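You operate a simulated robot arm through the tools that you are given. There is no shell and no other tool.

Carry out the task below with a simulated robot arm. There is one attempt and no reset: what you move stays moved.

JOB
Wipe the smudge off the white arc in the blue fixture with the teal cloth.
Fine: close both latches first; put the cloth back; the arc stays in the fixture and the white stack stays as it is. What is to be rubbed or washed off counts as gone when no trace of it is left.
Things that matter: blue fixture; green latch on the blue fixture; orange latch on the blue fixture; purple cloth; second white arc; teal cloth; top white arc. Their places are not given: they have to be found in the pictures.

Only the result counts: the job must be done as asked and must still hold three seconds after the hand-in. Knocking over, shifting, dropping, spilling or breaking anything else fails it. Flat cloth is picked up by pressing the open fingertips on it (5 to 10 N) and closing them slowly along it; thin cloth reads only 2 to 8 mm in the jaws.

ROBOT AND FRAMES
A 6-joint arm with a two-finger parallel gripper, fixed in place. Base frame: the origin is on the floor under the middle of its stand, x ahead of it, y to its left, z up. Readings come in cm, degrees, newtons and seconds.
It reaches about 134.7 cm from its shoulder. Its first joint turns from -166.0 to 166.0 degrees. Payload 3.91 kg.
Tool frame: the origin (TCP) lies between the finger pads and is the grasp point; the fingertips stand 3 cm ahead of it; z points along the fingers, y is the line along which they close. Largest opening 11 cm; finger width 2, thickness 1; the body of the gripper, 4.8 by 11.2 cm, starts 5.5 cm behind the TCP.
Orientation is told as [roll, pitch, yaw] about the base's x, y, z axes, in that order, counted from this pose: with the fingers straight down and closing along the base's y, the tool's x points along the base's -x, its y along +y and its z along -z.

CONTROLS
- The arm moves only by the tool send_rows. Its argument "steps" is one flat list of numbers, 7 for each row, row after row: the shift along the tool's x, y, z in units of 30 mm (1.0 is 30 mm), then the turn, a rotation vector about the tool's x, y, z in units of 5 degrees (1.0 is 5 degrees), then the opening in per cent of the stroke, from 0 (shut) to 100 (fully open). In form: [x, y, z, rx, ry, rz, claw, x, y, z, rx, ry, rz, claw, ...]. A call has 1 to 20 rows; each row shifts and turns the commanded pose from where the row before left it, along the tool's axes as they then stand. A call with a number of a shift or a turn outside -1 to 1 is refused whole. A row lasts 0.2 s, in which the tool goes at most 5 cm and 8.6 degrees; a call with a longer step from one row to the next is refused whole, and so is a gripper value outside its range. Where a pose cannot be reached the arm comes as near as it can. A force on the tool above 40 N (or 10 N above the force at the start of the call, whichever is more), or a blocked arm, ends the call early, and 0.2 s more pass. Each finger travels about 10.8 cm/s and halts on what it meets, pressing with about 41 N; the grip force reading is that of the motor and also rises with nothing between the fingers. The clock runs only during rows and for 0.2 s after the last one: add rows that do not move to give the fingers time. It gives the time, the measured TCP pose, the force on the tool (base axes), the opening and the grip force at its end, in the units of the frame above (readings bear some noise), with the torque about the TCP (base axes, N m) and any sound that the robot's microphone picked up.
- Cameras (640 x 400 px; columns grow to the right, rows downward): "scene" is fixed at [39.92, 50.12, 154.81]; the picture's right is [-0.68, -0.74, 0.00], its down [-0.52, 0.48, -0.70] and it looks along [0.52, -0.48, -0.71] (base axes); focal length 311 px, centre (320, 200). "wrist" rides on the gripper at [7.2, 1.7, -10.3] in the tool frame; the picture's right is [-0.23, 0.97, 0.00], its down [-0.76, -0.18, -0.62] and it looks along [-0.61, -0.14, 0.78] (tool axes); focal length 222 px, centre (320, 200).
- grab_frame(camera): a new picture of that camera. No time passes.
- point_at(camera, pixels): there is no depth. For up to 12 entries [column, row, z] of the newest picture of that camera ("zoom" is the newest enlarged one), the place [x, y] in the base frame at which the ray of that pixel passes the height z, good to about 0.3 cm. No time passes.
- enlarge(camera, box): a new picture of the part [left, top, right, bottom] of that camera's present view, enlarged. No time passes.
- hand_in(): hands the job in; it is judged then, once.

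Open the gripper and draw the arm clear of the work before you hand the job in, unless the task says otherwise.

The tools are called after "Request:" by a JSON object that holds its "api" and its "payload". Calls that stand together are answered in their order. send_rows: Moves the arm, as the interface text tells. Its arguments: {"type":"object","properties":{"steps":{"type":"array","items":{"type":"number"}}},"required":["steps"]} The other tools are called the same way: grab_frame (camera) takes a picture; point_at (camera, pixels) gives the place at which the rays of pixels pass given heights; enlarge (camera, box) takes an enlarged picture of a part of a camera's view; hand_in () hands the job in.

At the start:

```text
time_s: 0.0
tool_pos: [65.82, -24.65, 110.53]
orientation: [-0.1, 0.0, 0.1]
contact_force: [0.1, 0.2, -0.5]
ft_torque: [0.01, 0.01, 0.0]
finger_gap: 11.0
grasp_force: 0.1
```

scene: 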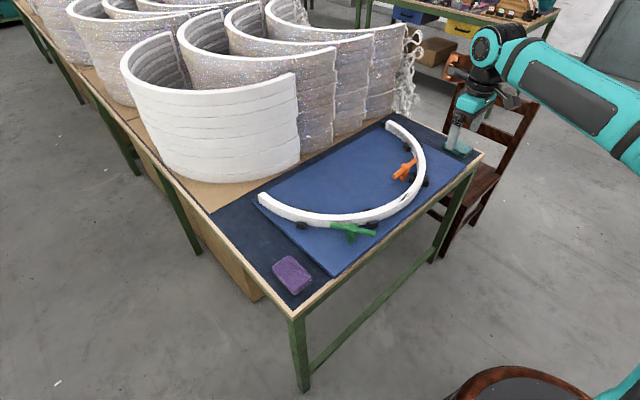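
wrist: 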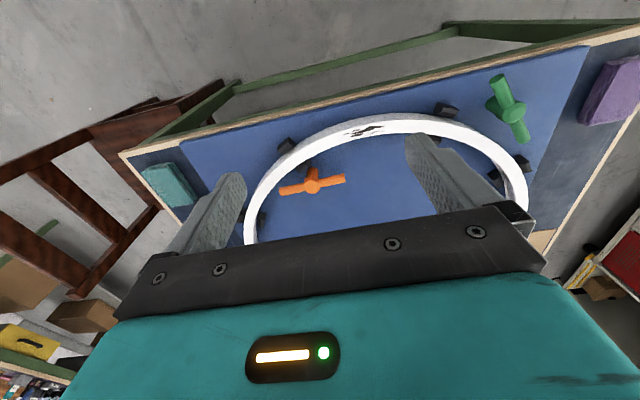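

I'll look closer at the fixture, the latches and the cloths before moving anything.

Request:
{"api": "enlarge", "payload": {"camera": "scene", "box": [240, 100, 500, 300]}}

Request:
{"api": "enlarge", "payload": {"camera": "wrist", "box": [120, 60, 640, 280]}}

```text
2.00 times, centred on (370, 200) of scene
```

zoom: 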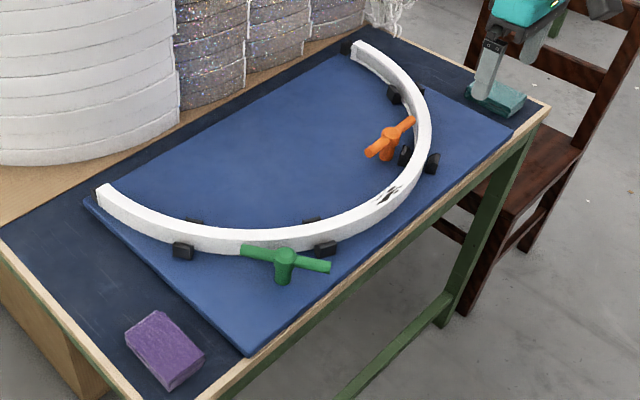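

```text
1.23 times, centred on (380, 170) of wrist
```

zoom: 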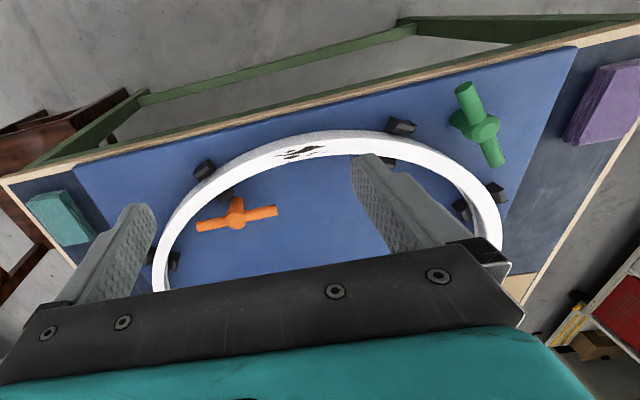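

I'll triangulate heights by comparing the same features in both cameras: table corner (scene 484,153 / wrist 121,153), fixture corners, latch hubs, and the cloths.

Request:
{"api": "point_at", "payload": {"camera": "scene", "pixels": [[484, 153, 70], [484, 153, 80], [484, 153, 90], [484, 153, 100], [292, 317, 70], [292, 317, 80], [292, 317, 90], [403, 170, 80], [403, 170, 90], [352, 228, 80], [352, 228, 90]]}}

Request:
{"api": "point_at", "payload": {"camera": "wrist", "pixels": [[121, 153, 70], [121, 153, 80], [121, 153, 90], [121, 153, 100], [313, 180, 80], [313, 180, 90], [507, 103, 80], [507, 103, 90]]}}

```text
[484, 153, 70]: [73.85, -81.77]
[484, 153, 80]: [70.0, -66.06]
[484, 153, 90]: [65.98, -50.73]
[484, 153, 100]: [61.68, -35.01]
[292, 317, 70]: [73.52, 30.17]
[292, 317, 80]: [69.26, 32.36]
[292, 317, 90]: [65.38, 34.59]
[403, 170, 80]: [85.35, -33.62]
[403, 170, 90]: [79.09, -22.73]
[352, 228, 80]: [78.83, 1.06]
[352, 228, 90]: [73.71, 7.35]
```

```text
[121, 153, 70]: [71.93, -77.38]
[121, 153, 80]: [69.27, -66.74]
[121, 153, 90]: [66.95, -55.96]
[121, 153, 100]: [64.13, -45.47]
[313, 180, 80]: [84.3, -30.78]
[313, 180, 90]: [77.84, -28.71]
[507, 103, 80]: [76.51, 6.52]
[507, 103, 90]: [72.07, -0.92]
```

Table top comes out near z≈80, corner (70,-66). Now I zoom on each latch in both views to understand open versus closed.

Request:
{"api": "enlarge", "payload": {"camera": "scene", "box": [370, 140, 450, 190]}}

Request:
{"api": "enlarge", "payload": {"camera": "scene", "box": [312, 200, 392, 250]}}

Request:
{"api": "enlarge", "payload": {"camera": "wrist", "box": [240, 100, 400, 200]}}

Request:
{"api": "enlarge", "payload": {"camera": "wrist", "box": [420, 70, 580, 170]}}

Request:
{"api": "enlarge", "payload": {"camera": "scene", "box": [430, 100, 510, 170]}}

Request:
{"api": "enlarge", "payload": {"camera": "wrist", "box": [110, 120, 240, 220]}}

```text
8.00 times, centred on (410, 165) of scene
```

zoom: 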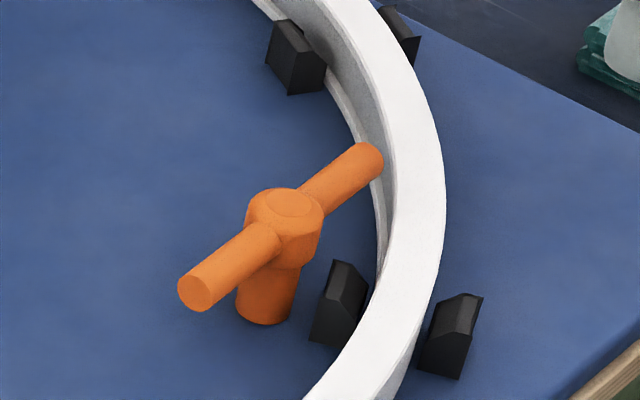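

```text
8.00 times, centred on (352, 225) of scene
```

zoom: 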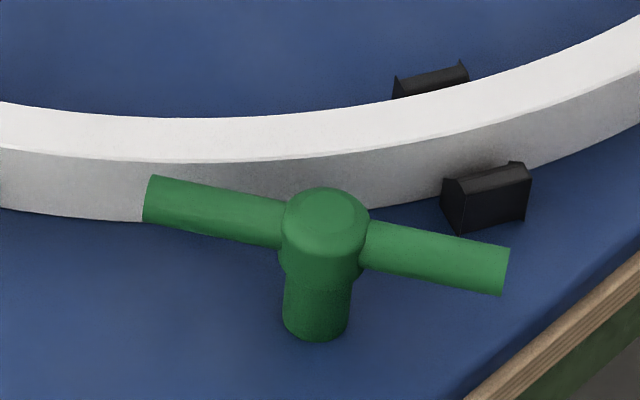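

```text
4.00 times, centred on (320, 150) of wrist
```

zoom: 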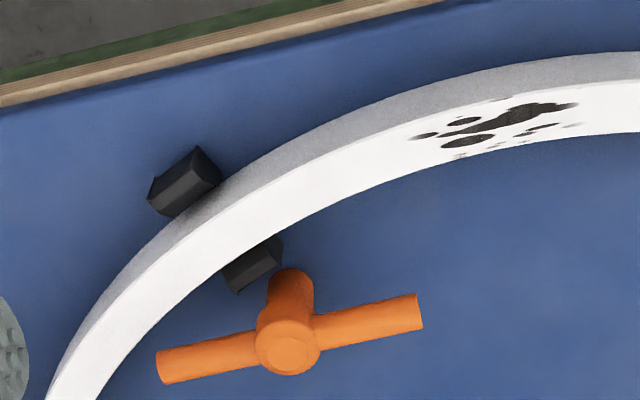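

```text
4.00 times, centred on (500, 120) of wrist
```

zoom: 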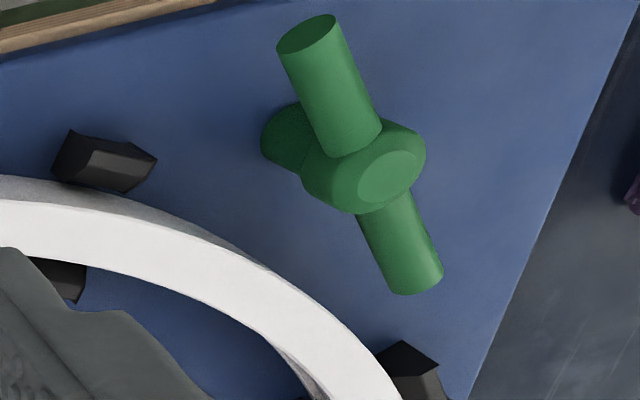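

```text
5.71 times, centred on (470, 135) of scene
```

zoom: 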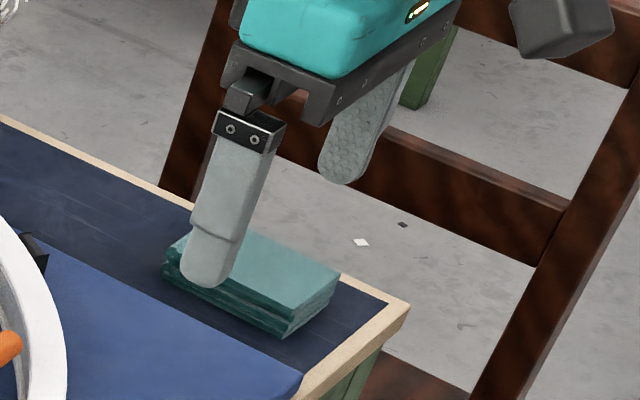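

```text
4.00 times, centred on (175, 170) of wrist
```

zoom: 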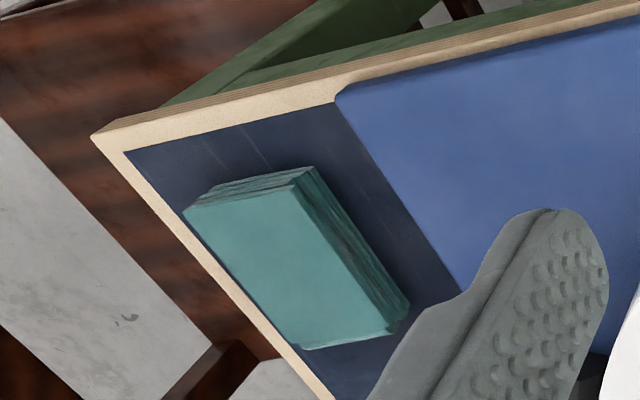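

The cloth is a folded pad (teal, scene ~ (462,150)), and both latches are T-handles not yet crossing the arc. I'll measure fixture outline, arc, stack base and cloth positions.

Request:
{"api": "point_at", "payload": {"camera": "scene", "pixels": [[300, 165, 80], [215, 211, 80], [170, 180, 80], [258, 199, 82], [335, 276, 82], [389, 121, 85], [262, 195, 85], [353, 217, 85], [426, 165, 85], [404, 196.5, 85], [404, 196.5, 82], [390, 115, 82]]}}

Request:
{"api": "point_at", "payload": {"camera": "wrist", "pixels": [[365, 131, 85], [365, 131, 82], [586, 45, 82], [180, 147, 82], [151, 171, 80], [151, 171, 83], [187, 207, 83], [164, 203, 83], [141, 173, 83], [169, 166, 83]]}}

```text
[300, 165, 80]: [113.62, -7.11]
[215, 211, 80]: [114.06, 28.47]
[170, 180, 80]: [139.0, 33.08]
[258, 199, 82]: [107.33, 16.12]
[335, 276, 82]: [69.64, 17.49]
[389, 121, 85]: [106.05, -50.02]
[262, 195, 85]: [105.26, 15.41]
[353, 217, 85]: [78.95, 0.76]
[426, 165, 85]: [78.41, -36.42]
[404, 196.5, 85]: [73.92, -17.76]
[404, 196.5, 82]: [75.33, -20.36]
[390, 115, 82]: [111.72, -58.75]
```

```text
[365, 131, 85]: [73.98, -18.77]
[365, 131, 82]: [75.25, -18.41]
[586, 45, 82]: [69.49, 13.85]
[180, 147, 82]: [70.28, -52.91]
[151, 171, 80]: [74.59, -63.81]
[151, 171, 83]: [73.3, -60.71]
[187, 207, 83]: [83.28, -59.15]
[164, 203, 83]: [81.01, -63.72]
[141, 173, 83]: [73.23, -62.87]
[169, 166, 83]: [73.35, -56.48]
```

The arc is roughly centred at (106,-17.5) with R≈32; the smudge sits at its apex near (74.5,-18.5), z≈84. I'll bring the wrist camera closer to the orange latch (staying above z≈91) for precise measurements.

Request:
{"api": "send_rows", "payload": {"steps": [-0.3, -0.14, 0.6, 0, 0, 0, 100, -0.3, -0.14, 0.6, 0, 0, 0, 100, -0.3, -0.14, 0.6, 0, 0, 0, 100, -0.3, -0.14, 0.6, 0, 0, 0, 100, -0.3, -0.14, 0.6, 0, 0, 0, 100, -0.3, -0.14, 0.6, 0, 0, 0, 100, 0, 0, 0, 0, 0, 0, 100]}}

Request:
{"api": "grab_frame", "payload": {"camera": "wrist"}}

Request:
{"api": "grab_frame", "payload": {"camera": "scene"}}

```text
time_s: 1.6
tool_pos: [71.1, -27.19, 99.76]
orientation: [-0.1, 0.0, 0.1]
contact_force: [0.2, 0.8, -0.1]
ft_torque: [-0.03, 0.02, 0.01]
finger_gap: 11.02
grasp_force: 0.1
```

```text
taken
```

wrist: 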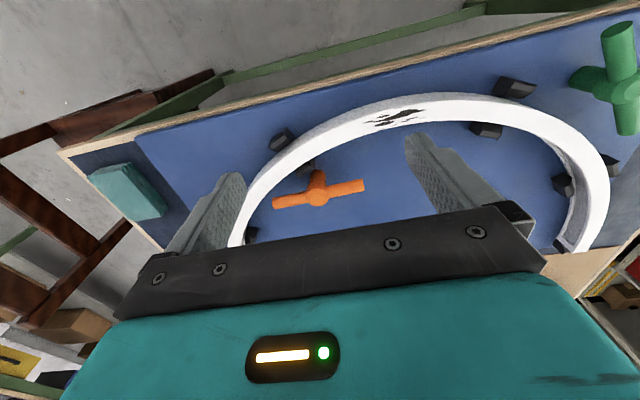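

```text
taken
```

scene: 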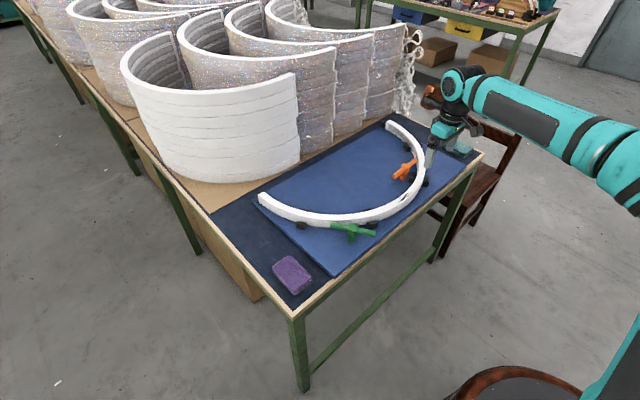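

The orange latch is now at wrist (318,190) with the bar from (275,202) to (364,184). I'll enlarge to get exact pixel features.

Request:
{"api": "enlarge", "payload": {"camera": "wrist", "box": [240, 140, 400, 240]}}

Request:
{"api": "enlarge", "payload": {"camera": "wrist", "box": [340, 80, 500, 180]}}

Request:
{"api": "enlarge", "payload": {"camera": "wrist", "box": [560, 10, 640, 150]}}

Request:
{"api": "enlarge", "payload": {"camera": "wrist", "box": [60, 140, 220, 240]}}

```text
4.00 times, centred on (320, 190) of wrist
```

zoom: 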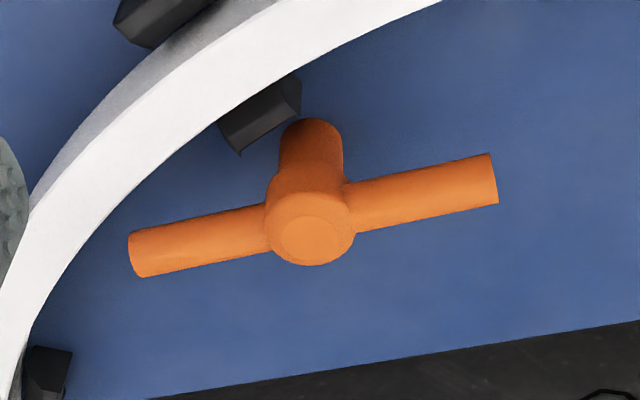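

```text
4.00 times, centred on (420, 130) of wrist
```

zoom: 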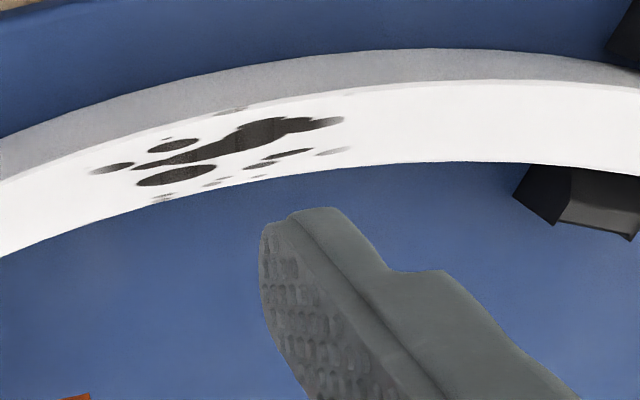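

```text
2.86 times, centred on (600, 80) of wrist
```

zoom: 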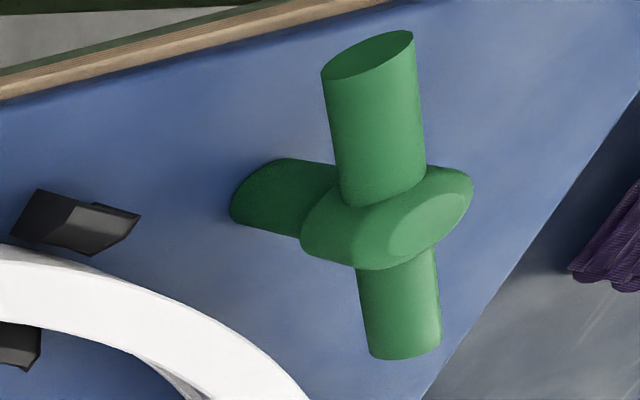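

```text
4.00 times, centred on (140, 190) of wrist
```

zoom: 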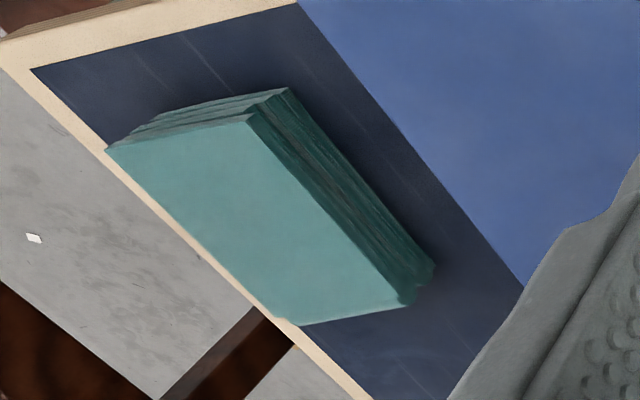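

Now triangulating orange hub top, bar ends, cloth corners between this wrist picture and the scene.

Request:
{"api": "point_at", "payload": {"camera": "wrist", "pixels": [[317.75, 200, 84], [317.75, 200, 88], [274.5, 203.5, 84], [274.5, 203.5, 88], [363.25, 184.5, 84], [363.25, 184.5, 88], [86.5, 177.5, 82], [121.5, 170, 82], [213, 221, 82], [239.5, 210, 82], [131.5, 162, 80], [248, 207, 80]]}}

Request:
{"api": "point_at", "payload": {"camera": "scene", "pixels": [[406.25, 165.4, 84], [406.25, 165.4, 88], [394.6, 176.5, 84], [394.6, 176.5, 88], [416.25, 160.6, 84], [416.25, 160.6, 88]]}}

```text
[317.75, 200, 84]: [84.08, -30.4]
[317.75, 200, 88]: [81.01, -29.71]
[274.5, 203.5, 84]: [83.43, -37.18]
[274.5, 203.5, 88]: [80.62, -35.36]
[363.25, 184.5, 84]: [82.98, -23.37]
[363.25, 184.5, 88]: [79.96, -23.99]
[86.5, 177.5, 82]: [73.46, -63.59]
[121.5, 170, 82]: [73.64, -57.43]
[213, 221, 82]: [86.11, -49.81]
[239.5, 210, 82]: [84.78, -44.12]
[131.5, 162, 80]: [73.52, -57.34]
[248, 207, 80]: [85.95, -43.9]
```

```text
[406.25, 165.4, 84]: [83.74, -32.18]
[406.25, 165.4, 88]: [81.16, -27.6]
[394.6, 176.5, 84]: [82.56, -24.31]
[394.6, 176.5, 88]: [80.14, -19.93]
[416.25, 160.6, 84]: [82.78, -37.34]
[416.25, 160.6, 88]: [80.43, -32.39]
```

Orange: hub (82.6,-30.1), bar along y, z≈84.7, 13 cm long. Now the same for green and the teal cloth corners.

Request:
{"api": "point_at", "payload": {"camera": "wrist", "pixels": [[633.2, 88.7, 84], [633.2, 88.7, 88], [616.4, 29.3, 84], [616.4, 29.3, 88], [628.7, 130.7, 84], [628.7, 130.7, 88], [86.25, 177.5, 82], [122.5, 168.75, 82], [135.5, 221.25, 82], [162, 216, 82], [86.25, 177.5, 84], [162, 216, 84]]}}

Request:
{"api": "point_at", "payload": {"camera": "scene", "pixels": [[352.6, 226.25, 84], [352.6, 226.25, 88], [330.75, 225, 84], [330.75, 225, 88], [374.5, 233.75, 84], [374.5, 233.75, 88]]}}

Request:
{"api": "enlarge", "payload": {"camera": "scene", "box": [420, 110, 500, 170]}}

```text
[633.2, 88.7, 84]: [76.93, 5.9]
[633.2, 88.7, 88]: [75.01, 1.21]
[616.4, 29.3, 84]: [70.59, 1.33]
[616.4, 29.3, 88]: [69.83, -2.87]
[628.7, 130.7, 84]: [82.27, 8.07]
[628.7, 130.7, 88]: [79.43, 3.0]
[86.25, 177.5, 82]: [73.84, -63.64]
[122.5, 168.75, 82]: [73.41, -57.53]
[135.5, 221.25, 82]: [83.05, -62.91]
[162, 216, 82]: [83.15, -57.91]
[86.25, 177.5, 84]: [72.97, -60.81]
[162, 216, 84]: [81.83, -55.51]
```

```text
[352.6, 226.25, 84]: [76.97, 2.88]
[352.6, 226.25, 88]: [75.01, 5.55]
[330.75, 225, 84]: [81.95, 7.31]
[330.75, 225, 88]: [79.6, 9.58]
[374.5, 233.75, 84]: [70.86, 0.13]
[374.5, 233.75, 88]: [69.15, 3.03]
```

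```text
6.67 times, centred on (460, 140) of scene
```

zoom: 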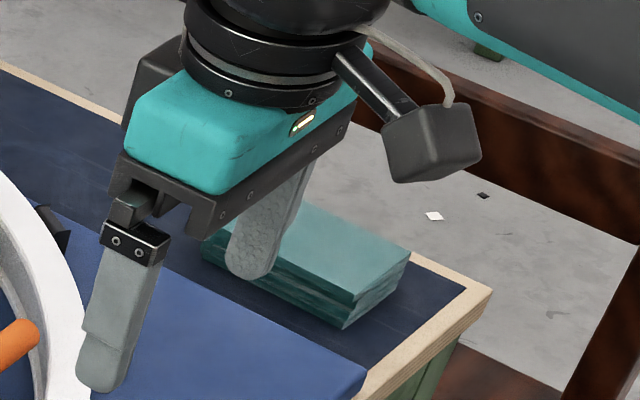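

Green: hub (76.1,4.0), bar from (70.5,0.6) to (81.8,7.5), z≈84.6. Now check the cloth top height, board height and the black stop blocks' positions near the latches.

Request:
{"api": "point_at", "payload": {"camera": "scene", "pixels": [[473.3, 147.9, 82], [473.3, 147.9, 84], [464.4, 154.9, 82], [464.4, 154.9, 84], [466.7, 166.7, 80], [466.7, 166.7, 82], [374, 222, 83], [368, 220, 83], [377, 226, 83], [336, 276, 82]]}}

Request:
{"api": "enlarge", "payload": {"camera": "wrist", "box": [480, 60, 640, 260]}}

Request:
{"api": "enlarge", "payload": {"camera": "wrist", "box": [100, 100, 260, 200]}}

```text
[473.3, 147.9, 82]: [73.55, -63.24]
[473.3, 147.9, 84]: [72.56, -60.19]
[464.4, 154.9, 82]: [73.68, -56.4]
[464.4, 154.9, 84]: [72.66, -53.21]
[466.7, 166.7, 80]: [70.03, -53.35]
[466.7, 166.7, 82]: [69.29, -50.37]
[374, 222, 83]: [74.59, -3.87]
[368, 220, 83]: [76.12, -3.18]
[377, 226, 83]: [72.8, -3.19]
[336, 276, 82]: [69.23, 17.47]
```

```text
2.00 times, centred on (560, 160) of wrist
```

zoom: 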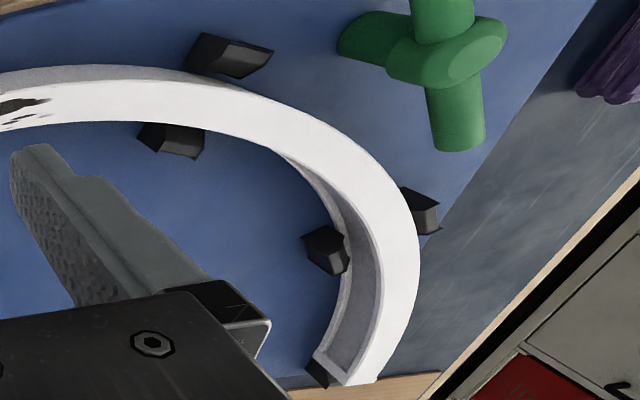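

```text
4.00 times, centred on (180, 150) of wrist
```

zoom: 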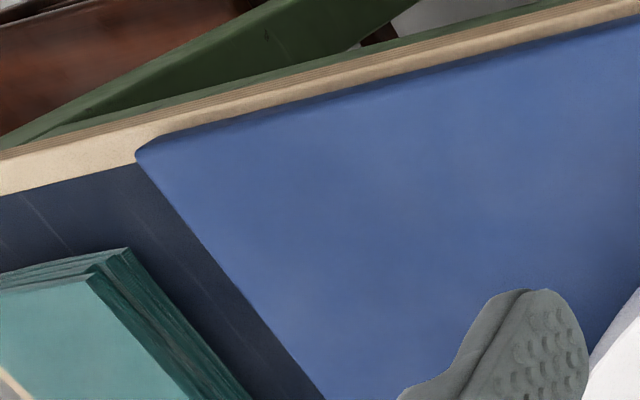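

I'll fit the arc circle from edge pixels of the top face (z≈84) in the current wrist picture.

Request:
{"api": "point_at", "payload": {"camera": "wrist", "pixels": [[340, 125, 84], [420, 103.75, 84], [490, 100.5, 84], [565, 127.5, 84], [607.5, 180, 84], [340, 144.5, 84], [415, 123.75, 84], [465, 121.25, 84], [537.5, 135, 84], [247, 187, 84], [133.75, 137.5, 80], [133.75, 137.5, 82]]}}

Request:
{"api": "point_at", "payload": {"camera": "scene", "pixels": [[396, 121, 84], [387, 124, 84], [260, 193, 84], [264, 206, 84], [336, 225, 84], [380, 219, 84], [415, 196, 84], [426, 165, 84], [420, 140, 84]]}}

```text
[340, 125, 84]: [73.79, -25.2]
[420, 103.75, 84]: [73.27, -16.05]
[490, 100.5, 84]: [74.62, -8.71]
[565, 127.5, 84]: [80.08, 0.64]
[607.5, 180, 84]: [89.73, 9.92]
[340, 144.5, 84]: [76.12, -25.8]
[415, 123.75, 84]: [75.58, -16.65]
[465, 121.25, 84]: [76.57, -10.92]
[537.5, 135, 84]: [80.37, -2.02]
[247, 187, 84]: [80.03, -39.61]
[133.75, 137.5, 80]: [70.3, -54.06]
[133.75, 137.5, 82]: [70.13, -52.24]
```

```text
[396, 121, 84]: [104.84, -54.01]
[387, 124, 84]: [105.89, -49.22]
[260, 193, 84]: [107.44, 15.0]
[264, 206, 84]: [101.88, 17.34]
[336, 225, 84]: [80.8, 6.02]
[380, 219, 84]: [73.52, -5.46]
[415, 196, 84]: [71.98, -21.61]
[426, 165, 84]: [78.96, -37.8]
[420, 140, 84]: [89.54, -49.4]
```

Arc fit: centre ≈(106,-18.4), outer R≈32.8, inner R≈30.5. Both bars need about 67° clockwise (from above) to lie radially over the arc. I'll close the fingers and come down inside the arc at (78.8,-25.2), on the robot side of the orange bar's +y arm.

Request:
{"api": "send_rows", "payload": {"steps": [-0.428, 0.11, 0.5, 0, 0, 0, 0, -0.428, 0.11, 0.5, 0, 0, 0, 0, -0.428, 0.11, 0.5, 0, 0, 0, 0, -0.428, 0.11, 0.5, 0, 0, 0, 0, -0.428, 0.11, 0.5, 0, 0, 0, 0, -0.428, 0.11, 0.5, 0, 0, 0, 0, 0, 0, 0, 0, 0, 0, 0]}}

Request:
{"api": "grab_frame", "payload": {"camera": "wrist"}}

Request:
{"api": "enlarge", "payload": {"camera": "scene", "box": [350, 100, 510, 200]}}

```text
time_s: 3.2
tool_pos: [78.88, -25.21, 90.71]
orientation: [-0.1, -0.1, 0.1]
contact_force: [0.0, -0.4, 0.2]
ft_torque: [0.01, 0.01, -0.04]
finger_gap: 0.03
grasp_force: 37.6
```

```text
taken
```

wrist: 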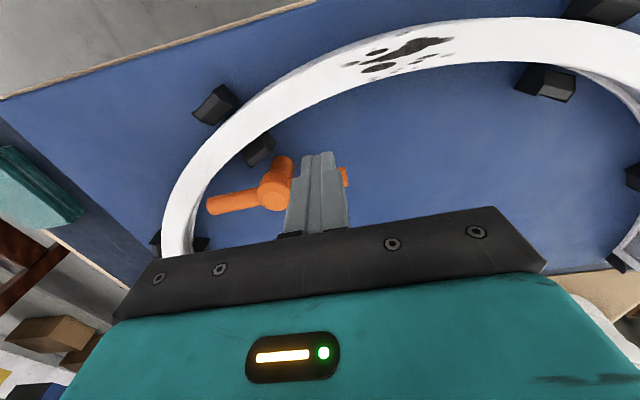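

```text
4.00 times, centred on (430, 150) of scene
```

zoom: 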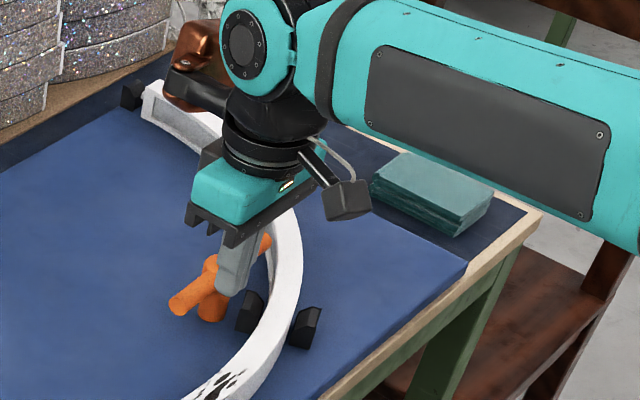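

The closed fingers hover on the robot side of the bar's +y arm. I'll verify hub position and arc inner edge from this closer picture before descending.

Request:
{"api": "enlarge", "payload": {"camera": "wrist", "box": [180, 110, 380, 240]}}

Request:
{"api": "point_at", "payload": {"camera": "wrist", "pixels": [[274, 195, 85.8], [209, 205, 84.7], [347, 177, 84.7], [318, 95, 84], [318, 152, 87.7], [318, 152, 84]]}}

```text
3.08 times, centred on (280, 175) of wrist
```

zoom: 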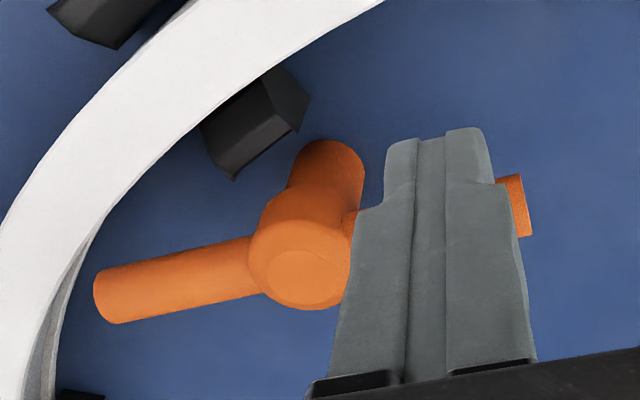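

```text
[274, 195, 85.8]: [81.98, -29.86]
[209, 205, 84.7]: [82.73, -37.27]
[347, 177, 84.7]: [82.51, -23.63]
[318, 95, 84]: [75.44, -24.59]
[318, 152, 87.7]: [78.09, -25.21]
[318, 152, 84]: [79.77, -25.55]
```

Hub ≈(82.4,-30.1), arc inner edge at x≈75.4, so the gap is clear. Descending 4.4 cm so fingertips are at z≈83.3.

Request:
{"api": "send_rows", "payload": {"steps": [0, 0, 0.3, 0, 0, 0, 0, 0, 0, 0.3, 0, 0, 0, 0, 0, 0, 0.3, 0, 0, 0, 0, 0, 0, 0.3, 0, 0, 0, 0, 0, 0, 0.27, 0, 0, 0, 0, 0, 0, 0, 0, 0, 0, 0]}}

Request:
{"api": "enlarge", "payload": {"camera": "wrist", "box": [180, 110, 380, 240]}}

Request:
{"api": "enlarge", "payload": {"camera": "scene", "box": [370, 140, 450, 190]}}

```text
time_s: 4.6
tool_pos: [78.91, -25.11, 86.25]
orientation: [-0.1, 0.0, 0.1]
contact_force: [0.5, -0.3, 0.4]
ft_torque: [0.01, 0.01, 0.02]
finger_gap: 0.0
grasp_force: 37.7
```

```text
3.08 times, centred on (280, 175) of wrist
```

zoom: 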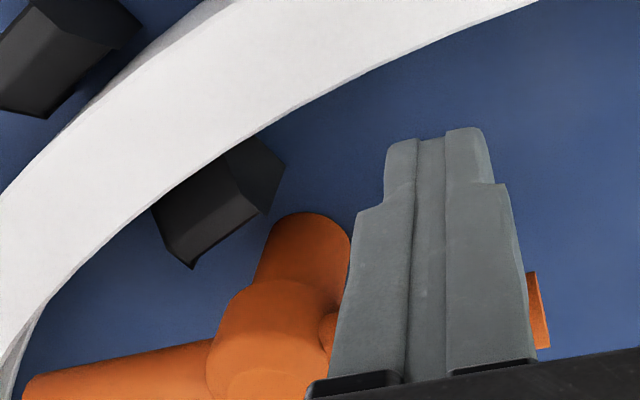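

```text
8.00 times, centred on (410, 165) of scene
```

zoom: 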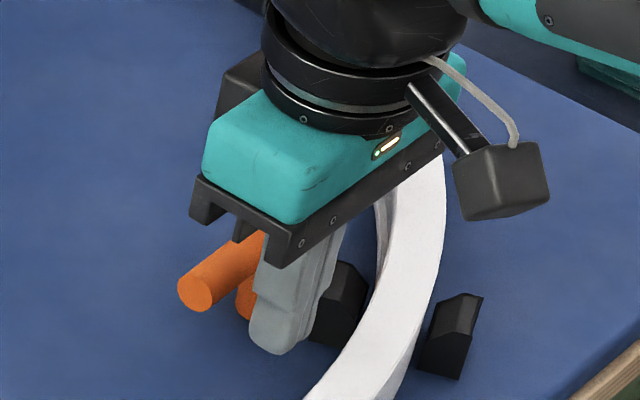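

Fingers are beside the bar with no contact. Now I push towards +x and sweep clockwise about the hub, turning the tool with the bar, first 40°.

Request:
{"api": "send_rows", "payload": {"steps": [-0.25, 0, 0, 0, 0, 0, 0, -0.25, 0, 0, 0, 0, 0, 0, -0.148, 0.052, 0, 0, 0, 1, 0, -0.148, 0.052, 0, 0, 0, 1, 0, -0.148, 0.052, 0, 0, 0, 1, 0, -0.148, 0.052, 0, 0, 0, 1, 0, -0.148, 0.052, 0, 0, 0, 1, 0, -0.148, 0.052, 0, 0, 0, 1, 0, -0.148, 0.052, 0, 0, 0, 1, 0, -0.148, 0.052, 0, 0, 0, 1, 0]}}

Request:
{"api": "enlarge", "payload": {"camera": "scene", "box": [370, 140, 450, 190]}}

Request:
{"api": "grab_frame", "payload": {"camera": "wrist"}}

```text
time_s: 6.8
tool_pos: [84.19, -25.04, 86.27]
orientation: [0.0, -0.1, -39.9]
contact_force: [-0.5, -0.7, 0.1]
ft_torque: [-0.01, 0.02, 0.01]
finger_gap: 0.02
grasp_force: 37.3
```

```text
8.00 times, centred on (410, 165) of scene
```

zoom: 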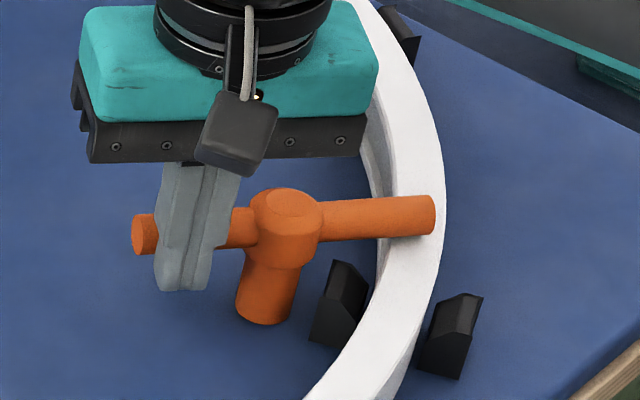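

```text
taken
```

wrist: 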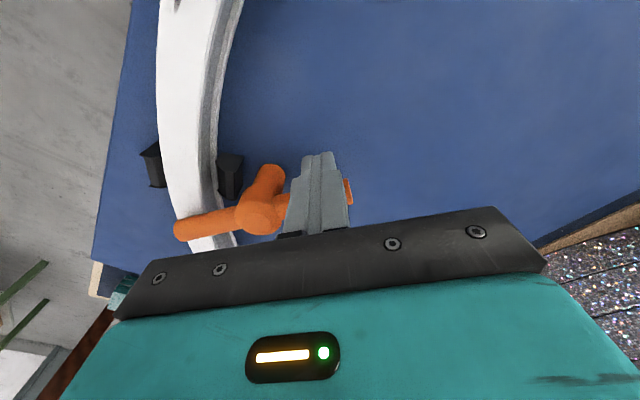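

The bar turns freely and already reaches over the arc (scene zoom end at (420,215)). Continue another 20°.

Request:
{"api": "send_rows", "payload": {"steps": [-0.148, 0.052, 0, 0, 0, 1, 0, -0.148, 0.052, 0, 0, 0, 1, 0, -0.148, 0.052, 0, 0, 0, 1, 0, -0.148, 0.052, 0, 0, 0, 1, 0, 0, 0, 0, 0, 0, 0, 0]}}

Request:
{"api": "enlarge", "payload": {"camera": "scene", "box": [370, 140, 450, 190]}}

Request:
{"api": "grab_frame", "payload": {"camera": "wrist"}}

```text
time_s: 8.0
tool_pos: [85.66, -25.86, 86.4]
orientation: [0.0, -0.1, -60.0]
contact_force: [-0.8, -0.4, 0.1]
ft_torque: [0.02, 0.0, 0.02]
finger_gap: 0.01
grasp_force: 37.5
```

```text
8.00 times, centred on (410, 165) of scene
```

zoom: 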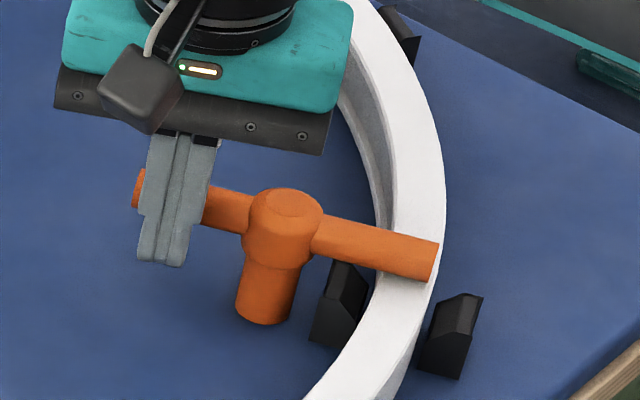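

```text
taken
```

wrist: 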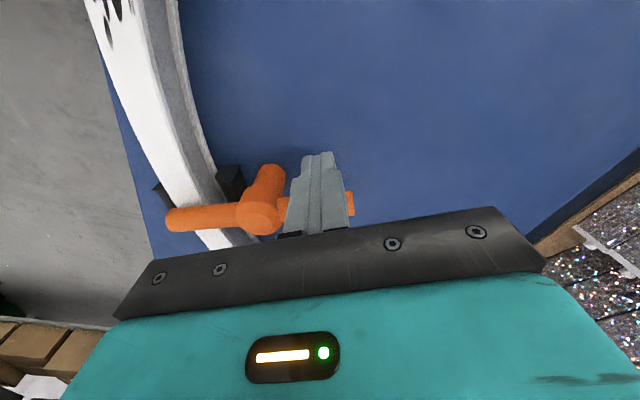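

No stop felt yet; the bar is nearly radial. I continue in small 2.5° rows, watching for a stop or click.

Request:
{"api": "send_rows", "payload": {"steps": [-0.074, 0.026, 0, 0, 0, 0.5, 0, -0.074, 0.026, 0, 0, 0, 0.5, 0, 0, 0, 0, 0, 0, 0, 0]}}

Request:
{"api": "enlarge", "payload": {"camera": "scene", "box": [370, 140, 450, 190]}}

```text
time_s: 8.8
tool_pos: [86.01, -26.12, 86.38]
orientation: [0.0, -0.1, -65.0]
contact_force: [0.6, -0.6, -0.1]
ft_torque: [0.01, -0.02, 0.01]
finger_gap: 0.0
grasp_force: 37.8
```

```text
8.00 times, centred on (410, 165) of scene
```

zoom: 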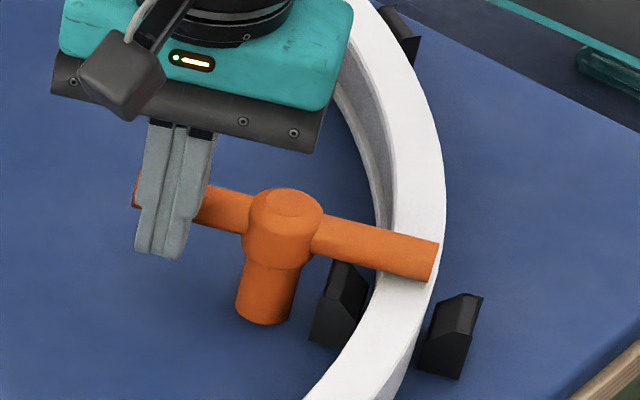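

The bar's end stayed at zoom (430,262) for the last 5°, so it may have already reached its closed rest ahead of the finger. I'll compute the bar's angle and then push another few degrees gently.

Request:
{"api": "point_at", "payload": {"camera": "scene", "pixels": [[423.9, 172.7, 84.7], [387.1, 163.7, 84.7], [405.9, 166, 85.7]]}}

Request:
{"api": "send_rows", "payload": {"steps": [-0.074, 0.026, 0, 0, 0, 0.5, 0, -0.074, 0.026, 0, 0, 0, 0.5, 0, 0, 0, 0, 0, 0, 0, 0]}}

Request:
{"api": "enlarge", "payload": {"camera": "scene", "box": [370, 140, 450, 190]}}

Request:
{"api": "grab_frame", "payload": {"camera": "wrist"}}

```text
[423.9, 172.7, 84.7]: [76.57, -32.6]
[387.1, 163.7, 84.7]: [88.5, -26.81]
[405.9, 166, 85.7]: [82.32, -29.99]
```

```text
time_s: 9.6
tool_pos: [86.35, -26.47, 86.46]
orientation: [0.0, -0.1, -69.9]
contact_force: [-2.5, 2.2, -0.2]
ft_torque: [0.07, 0.04, 0.02]
finger_gap: 0.0
grasp_force: 37.3
```

```text
8.00 times, centred on (410, 165) of scene
```

zoom: 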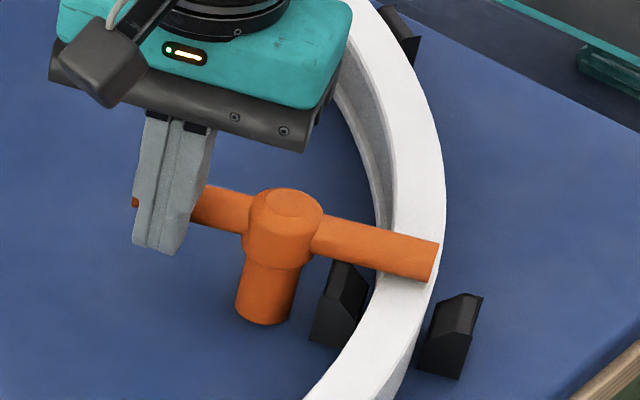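

```text
taken
```

wrist: 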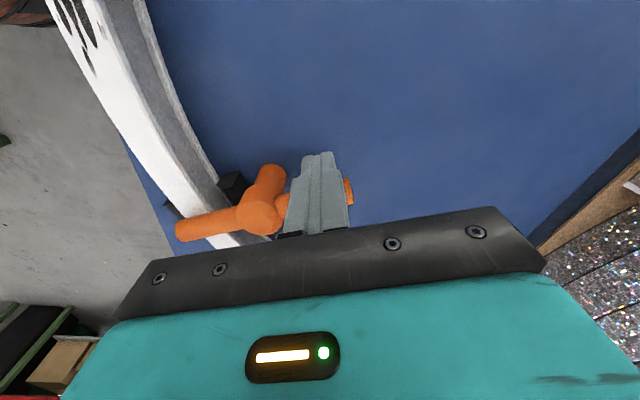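

The bar is at 25.9°, matching the radial direction (~26.6°), and the finger now feels about 3 N without it moving. One more small push to confirm it's a firm stop.

Request:
{"api": "send_rows", "payload": {"steps": [-0.06, 0.02, 0, 0, 0, 0.3, 0, 0, 0, 0, 0, 0, 0, 0]}}

Request:
{"api": "enlarge", "payload": {"camera": "scene", "box": [370, 140, 450, 190]}}

```text
time_s: 10.2
tool_pos: [86.44, -26.44, 86.33]
orientation: [0.0, 0.1, -71.4]
contact_force: [-14.6, 23.1, -4.4]
ft_torque: [0.38, 0.37, 0.02]
finger_gap: 0.0
grasp_force: 37.4
```

```text
8.00 times, centred on (410, 165) of scene
```

zoom: 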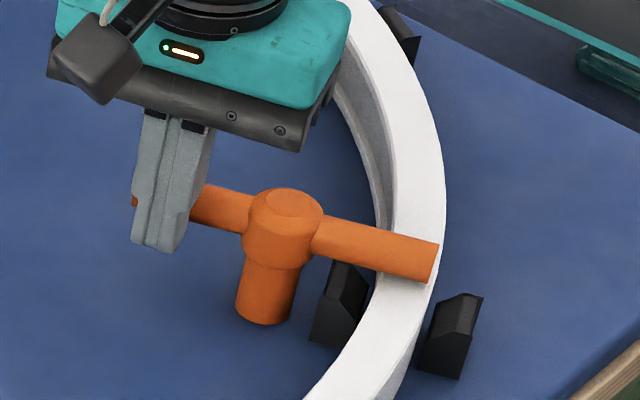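

Firm stop (~27 N): orange is closed. I back off, lift, and turn the tool back to yaw 0.

Request:
{"api": "send_rows", "payload": {"steps": [0.3, 0, 0, 0, 0, 0, 0, 0.3, 0, 0, 0, 0, 0, 0, 0, 0, -0.8, 0, 0, 0, 0, 0, 0, -0.8, 0, 0, 0, 0, 0, 0, -0.2, 0, 0, -1, 0, 0, 0, -0.2, 0, 0, -1, 0, 0, 0, -0.2, 0, 0, -1, 0, 0, 0, -0.2, 0, 0, -1, 0, 0, 0, -0.2, 0, 0, -1, 0, 0, 0, -0.2, 0, 0, -1, 0, 0, 0, -0.2, 0, 0, -1, 0, 0, 0, -0.2, 0, 0, -1, 0, 0, 0, -0.2, 0, 0, -1, 0, 0, 0, -0.2, 0, 0, -1, 0, 0, 0, -0.2, 0, 0, -1, 0, 0, 0, -0.2, 0, 0, -1, 0, 0, 0, -0.2, 0, 0, -1, 0, 0, 0, -0.2, 0, 0, -1, 0, 0, 0, 0, 0, 0, -0.28, 0]}}

Request:
{"api": "grab_frame", "payload": {"camera": "wrist"}}

Request:
{"api": "grab_frame", "payload": {"camera": "scene"}}

```text
time_s: 14.2
tool_pos: [85.95, -25.02, 99.49]
orientation: [-0.1, 0.0, 0.0]
contact_force: [0.0, 0.2, 0.8]
ft_torque: [0.0, 0.02, 0.01]
finger_gap: 0.0
grasp_force: 37.7
```

```text
taken
```

wrist: 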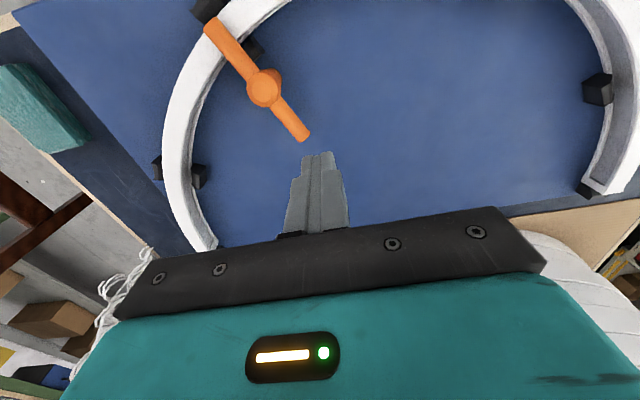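

```text
taken
```

scene: 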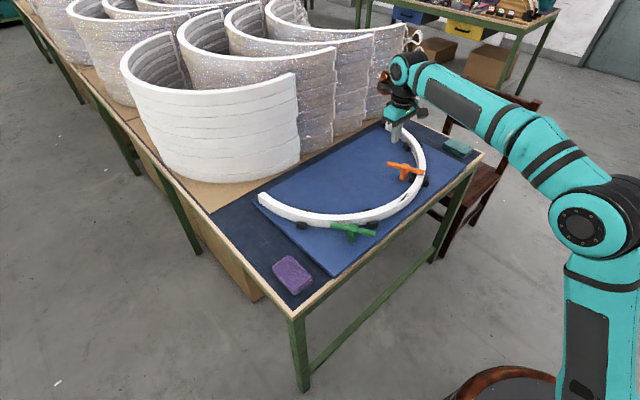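

Orange now lies across the arc in the wrist view. Next I move over to view the green latch.

Request:
{"api": "send_rows", "payload": {"steps": [0.62, 0.91, 0, 0, 0, 0, 0, 0.62, 0.91, 0, 0, 0, 0, 0, 0.62, 0.91, 0, 0, 0, 0, 0, 0.62, 0.91, 0, 0, 0, 0, 0, 0.62, 0.91, 0, 0, 0, 0, 0, 0.62, 0.91, 0, 0, 0, 0, 0, 0.62, 0.91, 0, 0, 0, 0, 0, 0.62, 0.91, 0, 0, 0, 0, 0, 0.62, 0.91, 0, 0, 0, 0, 0, 0.62, 0.91, 0, 0, 0, 0, 0, 0.62, 0.91, 0, 0, 0, 0, 0, 0, 0, 0, 0, 0, 0, 0]}}

Request:
{"api": "grab_frame", "payload": {"camera": "wrist"}}

Request:
{"api": "enlarge", "payload": {"camera": "wrist", "box": [220, 90, 420, 215]}}

```text
time_s: 16.8
tool_pos: [65.52, 5.32, 99.43]
orientation: [-0.1, 0.0, 0.1]
contact_force: [-0.8, -0.2, -0.3]
ft_torque: [-0.05, 0.02, -0.01]
finger_gap: 0.0
grasp_force: 38.1
```

```text
taken
```

wrist: 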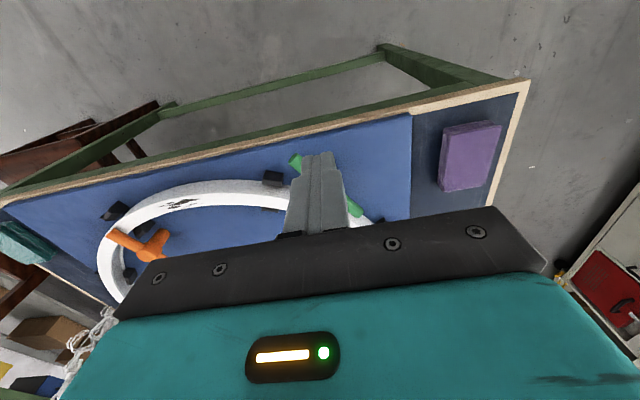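

```text
3.20 times, centred on (320, 152) of wrist
```

zoom: 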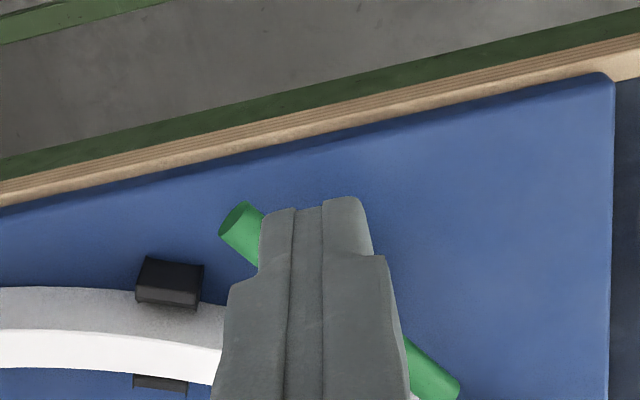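

Fingers hide the hub, but the outer bar end (295,158) and the black block (262–284,169–186) are visible. Let me get their places.

Request:
{"api": "point_at", "payload": {"camera": "wrist", "pixels": [[295, 158, 84.7], [283.5, 171.7, 83], [263.7, 170, 83], [262.5, 180, 83], [282.5, 180, 83], [282, 186, 83], [283.5, 171.7, 82], [459, 345, 84.7], [356, 209, 84.7]]}}

Request:
{"api": "enlarge", "payload": {"camera": "scene", "box": [312, 200, 392, 250]}}

```text
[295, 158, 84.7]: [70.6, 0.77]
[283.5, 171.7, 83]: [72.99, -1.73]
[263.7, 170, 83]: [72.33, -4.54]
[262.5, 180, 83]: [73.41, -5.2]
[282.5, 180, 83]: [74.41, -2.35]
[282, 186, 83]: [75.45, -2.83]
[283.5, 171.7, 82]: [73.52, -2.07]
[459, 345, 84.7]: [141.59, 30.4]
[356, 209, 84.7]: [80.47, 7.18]
```

```text
8.00 times, centred on (352, 225) of scene
```

zoom: 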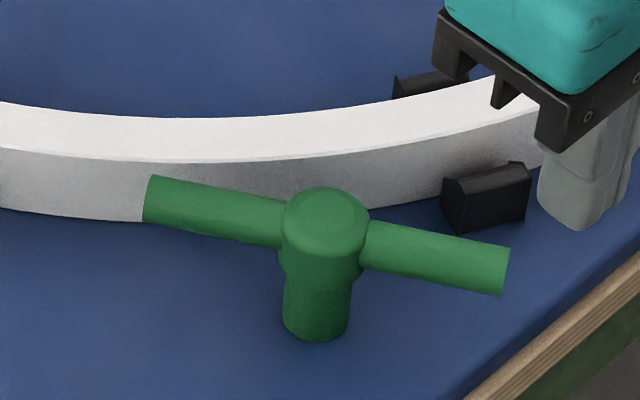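

Block corner is near (73,-1.7), so I'll come down at (70.8,-2.4), outside of it, and push the outer bar end straight towards +y. Moving above that spot first and descending.

Request:
{"api": "send_rows", "payload": {"steps": [-0.352, -0.515, 0.3, 0, 0, 0, 0, -0.352, -0.515, 0.3, 0, 0, 0, 0, -0.352, -0.515, 0.3, 0, 0, 0, 0, -0.352, -0.515, 0.3, 0, 0, 0, 0, -0.352, -0.515, 0.3, 0, 0, 0, 0, 0, 0, 0.4, 0, 0, 0, 0, 0, 0, 0.4, 0, 0, 0, 0, 0, 0, 0.4, 0, 0, 0, 0, 0, 0, 0, 0, 0, 0, 0]}}

Request:
{"api": "enlarge", "payload": {"camera": "scene", "box": [312, 190, 408, 250]}}

Request:
{"api": "grab_frame", "payload": {"camera": "wrist"}}

```text
time_s: 18.8
tool_pos: [70.82, -2.66, 91.46]
orientation: [-0.1, 0.0, 0.0]
contact_force: [0.6, 1.3, 0.1]
ft_torque: [0.0, 0.01, -0.01]
finger_gap: 0.0
grasp_force: 37.6
```

```text
6.67 times, centred on (360, 220) of scene
```

zoom: 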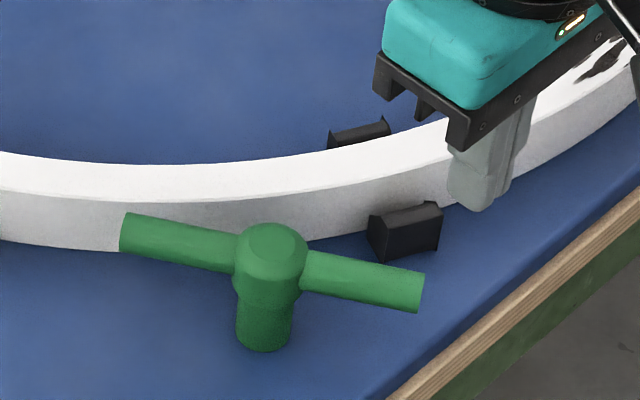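

```text
taken
```

wrist: 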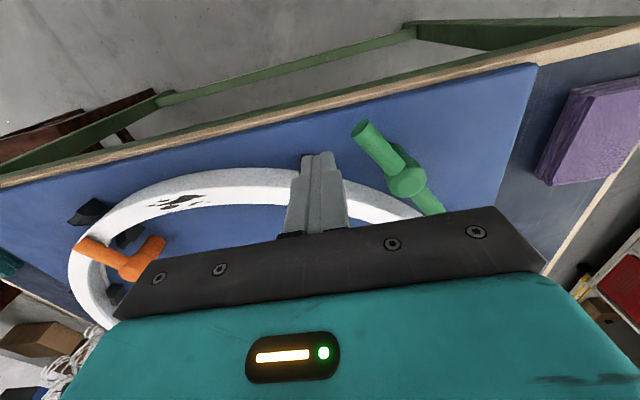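

Fingers hang at (70.8,-2.7). I check bar end, hub and where the fingertip's line of sight lands before descending.

Request:
{"api": "point_at", "payload": {"camera": "wrist", "pixels": [[365, 133, 84.7], [411, 188, 85.7], [318, 155, 88.5], [318, 155, 83], [300, 170, 83]]}}

Request:
{"api": "enlarge", "payload": {"camera": "wrist", "box": [260, 100, 460, 225]}}

```text
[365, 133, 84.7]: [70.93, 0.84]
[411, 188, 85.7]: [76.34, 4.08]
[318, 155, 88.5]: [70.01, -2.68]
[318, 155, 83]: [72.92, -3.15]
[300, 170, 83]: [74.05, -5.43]
```

```text
3.20 times, centred on (360, 162) of wrist
```

zoom: 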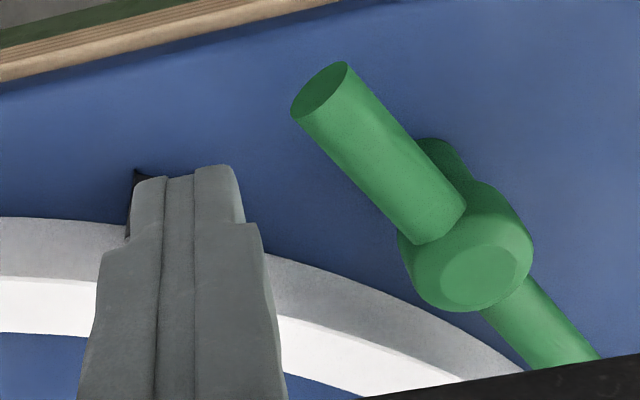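

Clear to go down if I shift 0.5 cm towards the robot for extra margin to the block. Descending to tip z≈83.3.

Request:
{"api": "send_rows", "payload": {"steps": [0.17, 0.05, 0, 0, 0, 0, 0, 0, 0, 0.344, 0, 0, 0, 0, 0, 0, 0.344, 0, 0, 0, 0, 0, 0, 0.344, 0, 0, 0, 0, 0, 0, 0.344, 0, 0, 0, 0, 0, 0, 0.344, 0, 0, 0, 0, 0, 0, 0, 0, 0, 0, 0]}}

Request:
{"api": "enlarge", "payload": {"camera": "scene", "box": [312, 190, 408, 250]}}

Request:
{"api": "enlarge", "payload": {"camera": "wrist", "box": [260, 100, 460, 225]}}

```text
time_s: 20.4
tool_pos: [70.3, -2.41, 86.33]
orientation: [-0.1, -0.1, 0.1]
contact_force: [0.5, -1.1, 0.3]
ft_torque: [0.0, 0.0, -0.02]
finger_gap: 0.0
grasp_force: 37.9
```

```text
6.67 times, centred on (360, 220) of scene
```

zoom: 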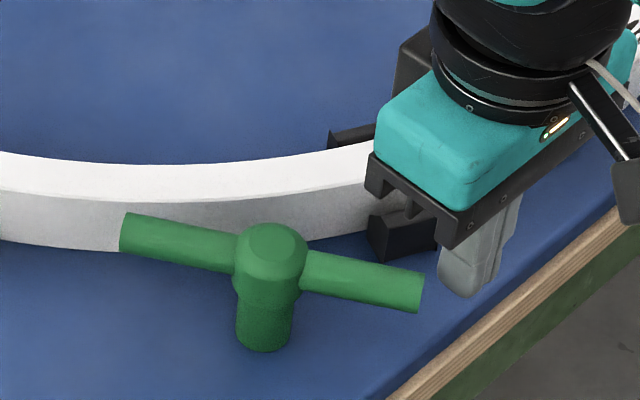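

```text
3.20 times, centred on (360, 162) of wrist
```

zoom: 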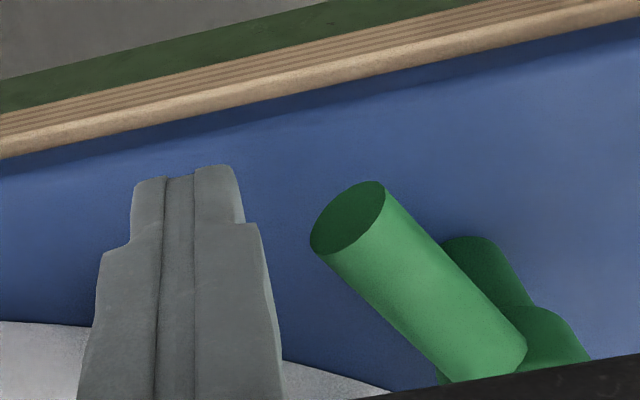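

Fingers are beside the bar end with no contact. Pushing towards +y about 5 cm first.

Request:
{"api": "send_rows", "payload": {"steps": [0, 0.167, 0, 0, 0, 0, 0, 0, 0.167, 0, 0, 0, 0, 0, 0, 0.167, 0, 0, 0, 0, 0, 0, 0.167, 0, 0, 0, 0, 0, 0, 0.167, 0, 0, 0, 0, 0, 0, 0.167, 0, 0, 0, 0, 0, 0, 0.167, 0, 0, 0, 0, 0, 0, 0.167, 0, 0, 0, 0, 0, 0, 0.167, 0, 0, 0, 0, 0, 0, 0.167, 0, 0, 0, 0, 0, 0, 0, 0, 0, 0, 0, 0]}}

Request:
{"api": "enlarge", "payload": {"camera": "scene", "box": [312, 190, 408, 250]}}

Request:
{"api": "enlarge", "payload": {"camera": "wrist", "box": [260, 100, 460, 225]}}

```text
time_s: 22.8
tool_pos: [70.21, 2.55, 86.31]
orientation: [0.0, 0.0, -0.1]
contact_force: [0.0, 1.2, 0.9]
ft_torque: [-0.02, -0.04, -0.01]
finger_gap: 0.0
grasp_force: 37.8
```

```text
6.67 times, centred on (360, 220) of scene
```

zoom: 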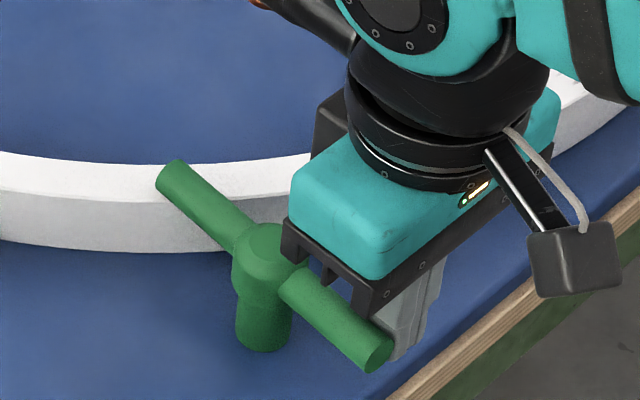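

```text
3.20 times, centred on (360, 162) of wrist
```

zoom: 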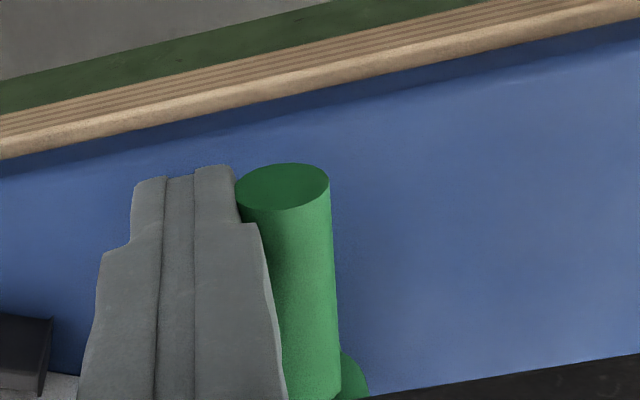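

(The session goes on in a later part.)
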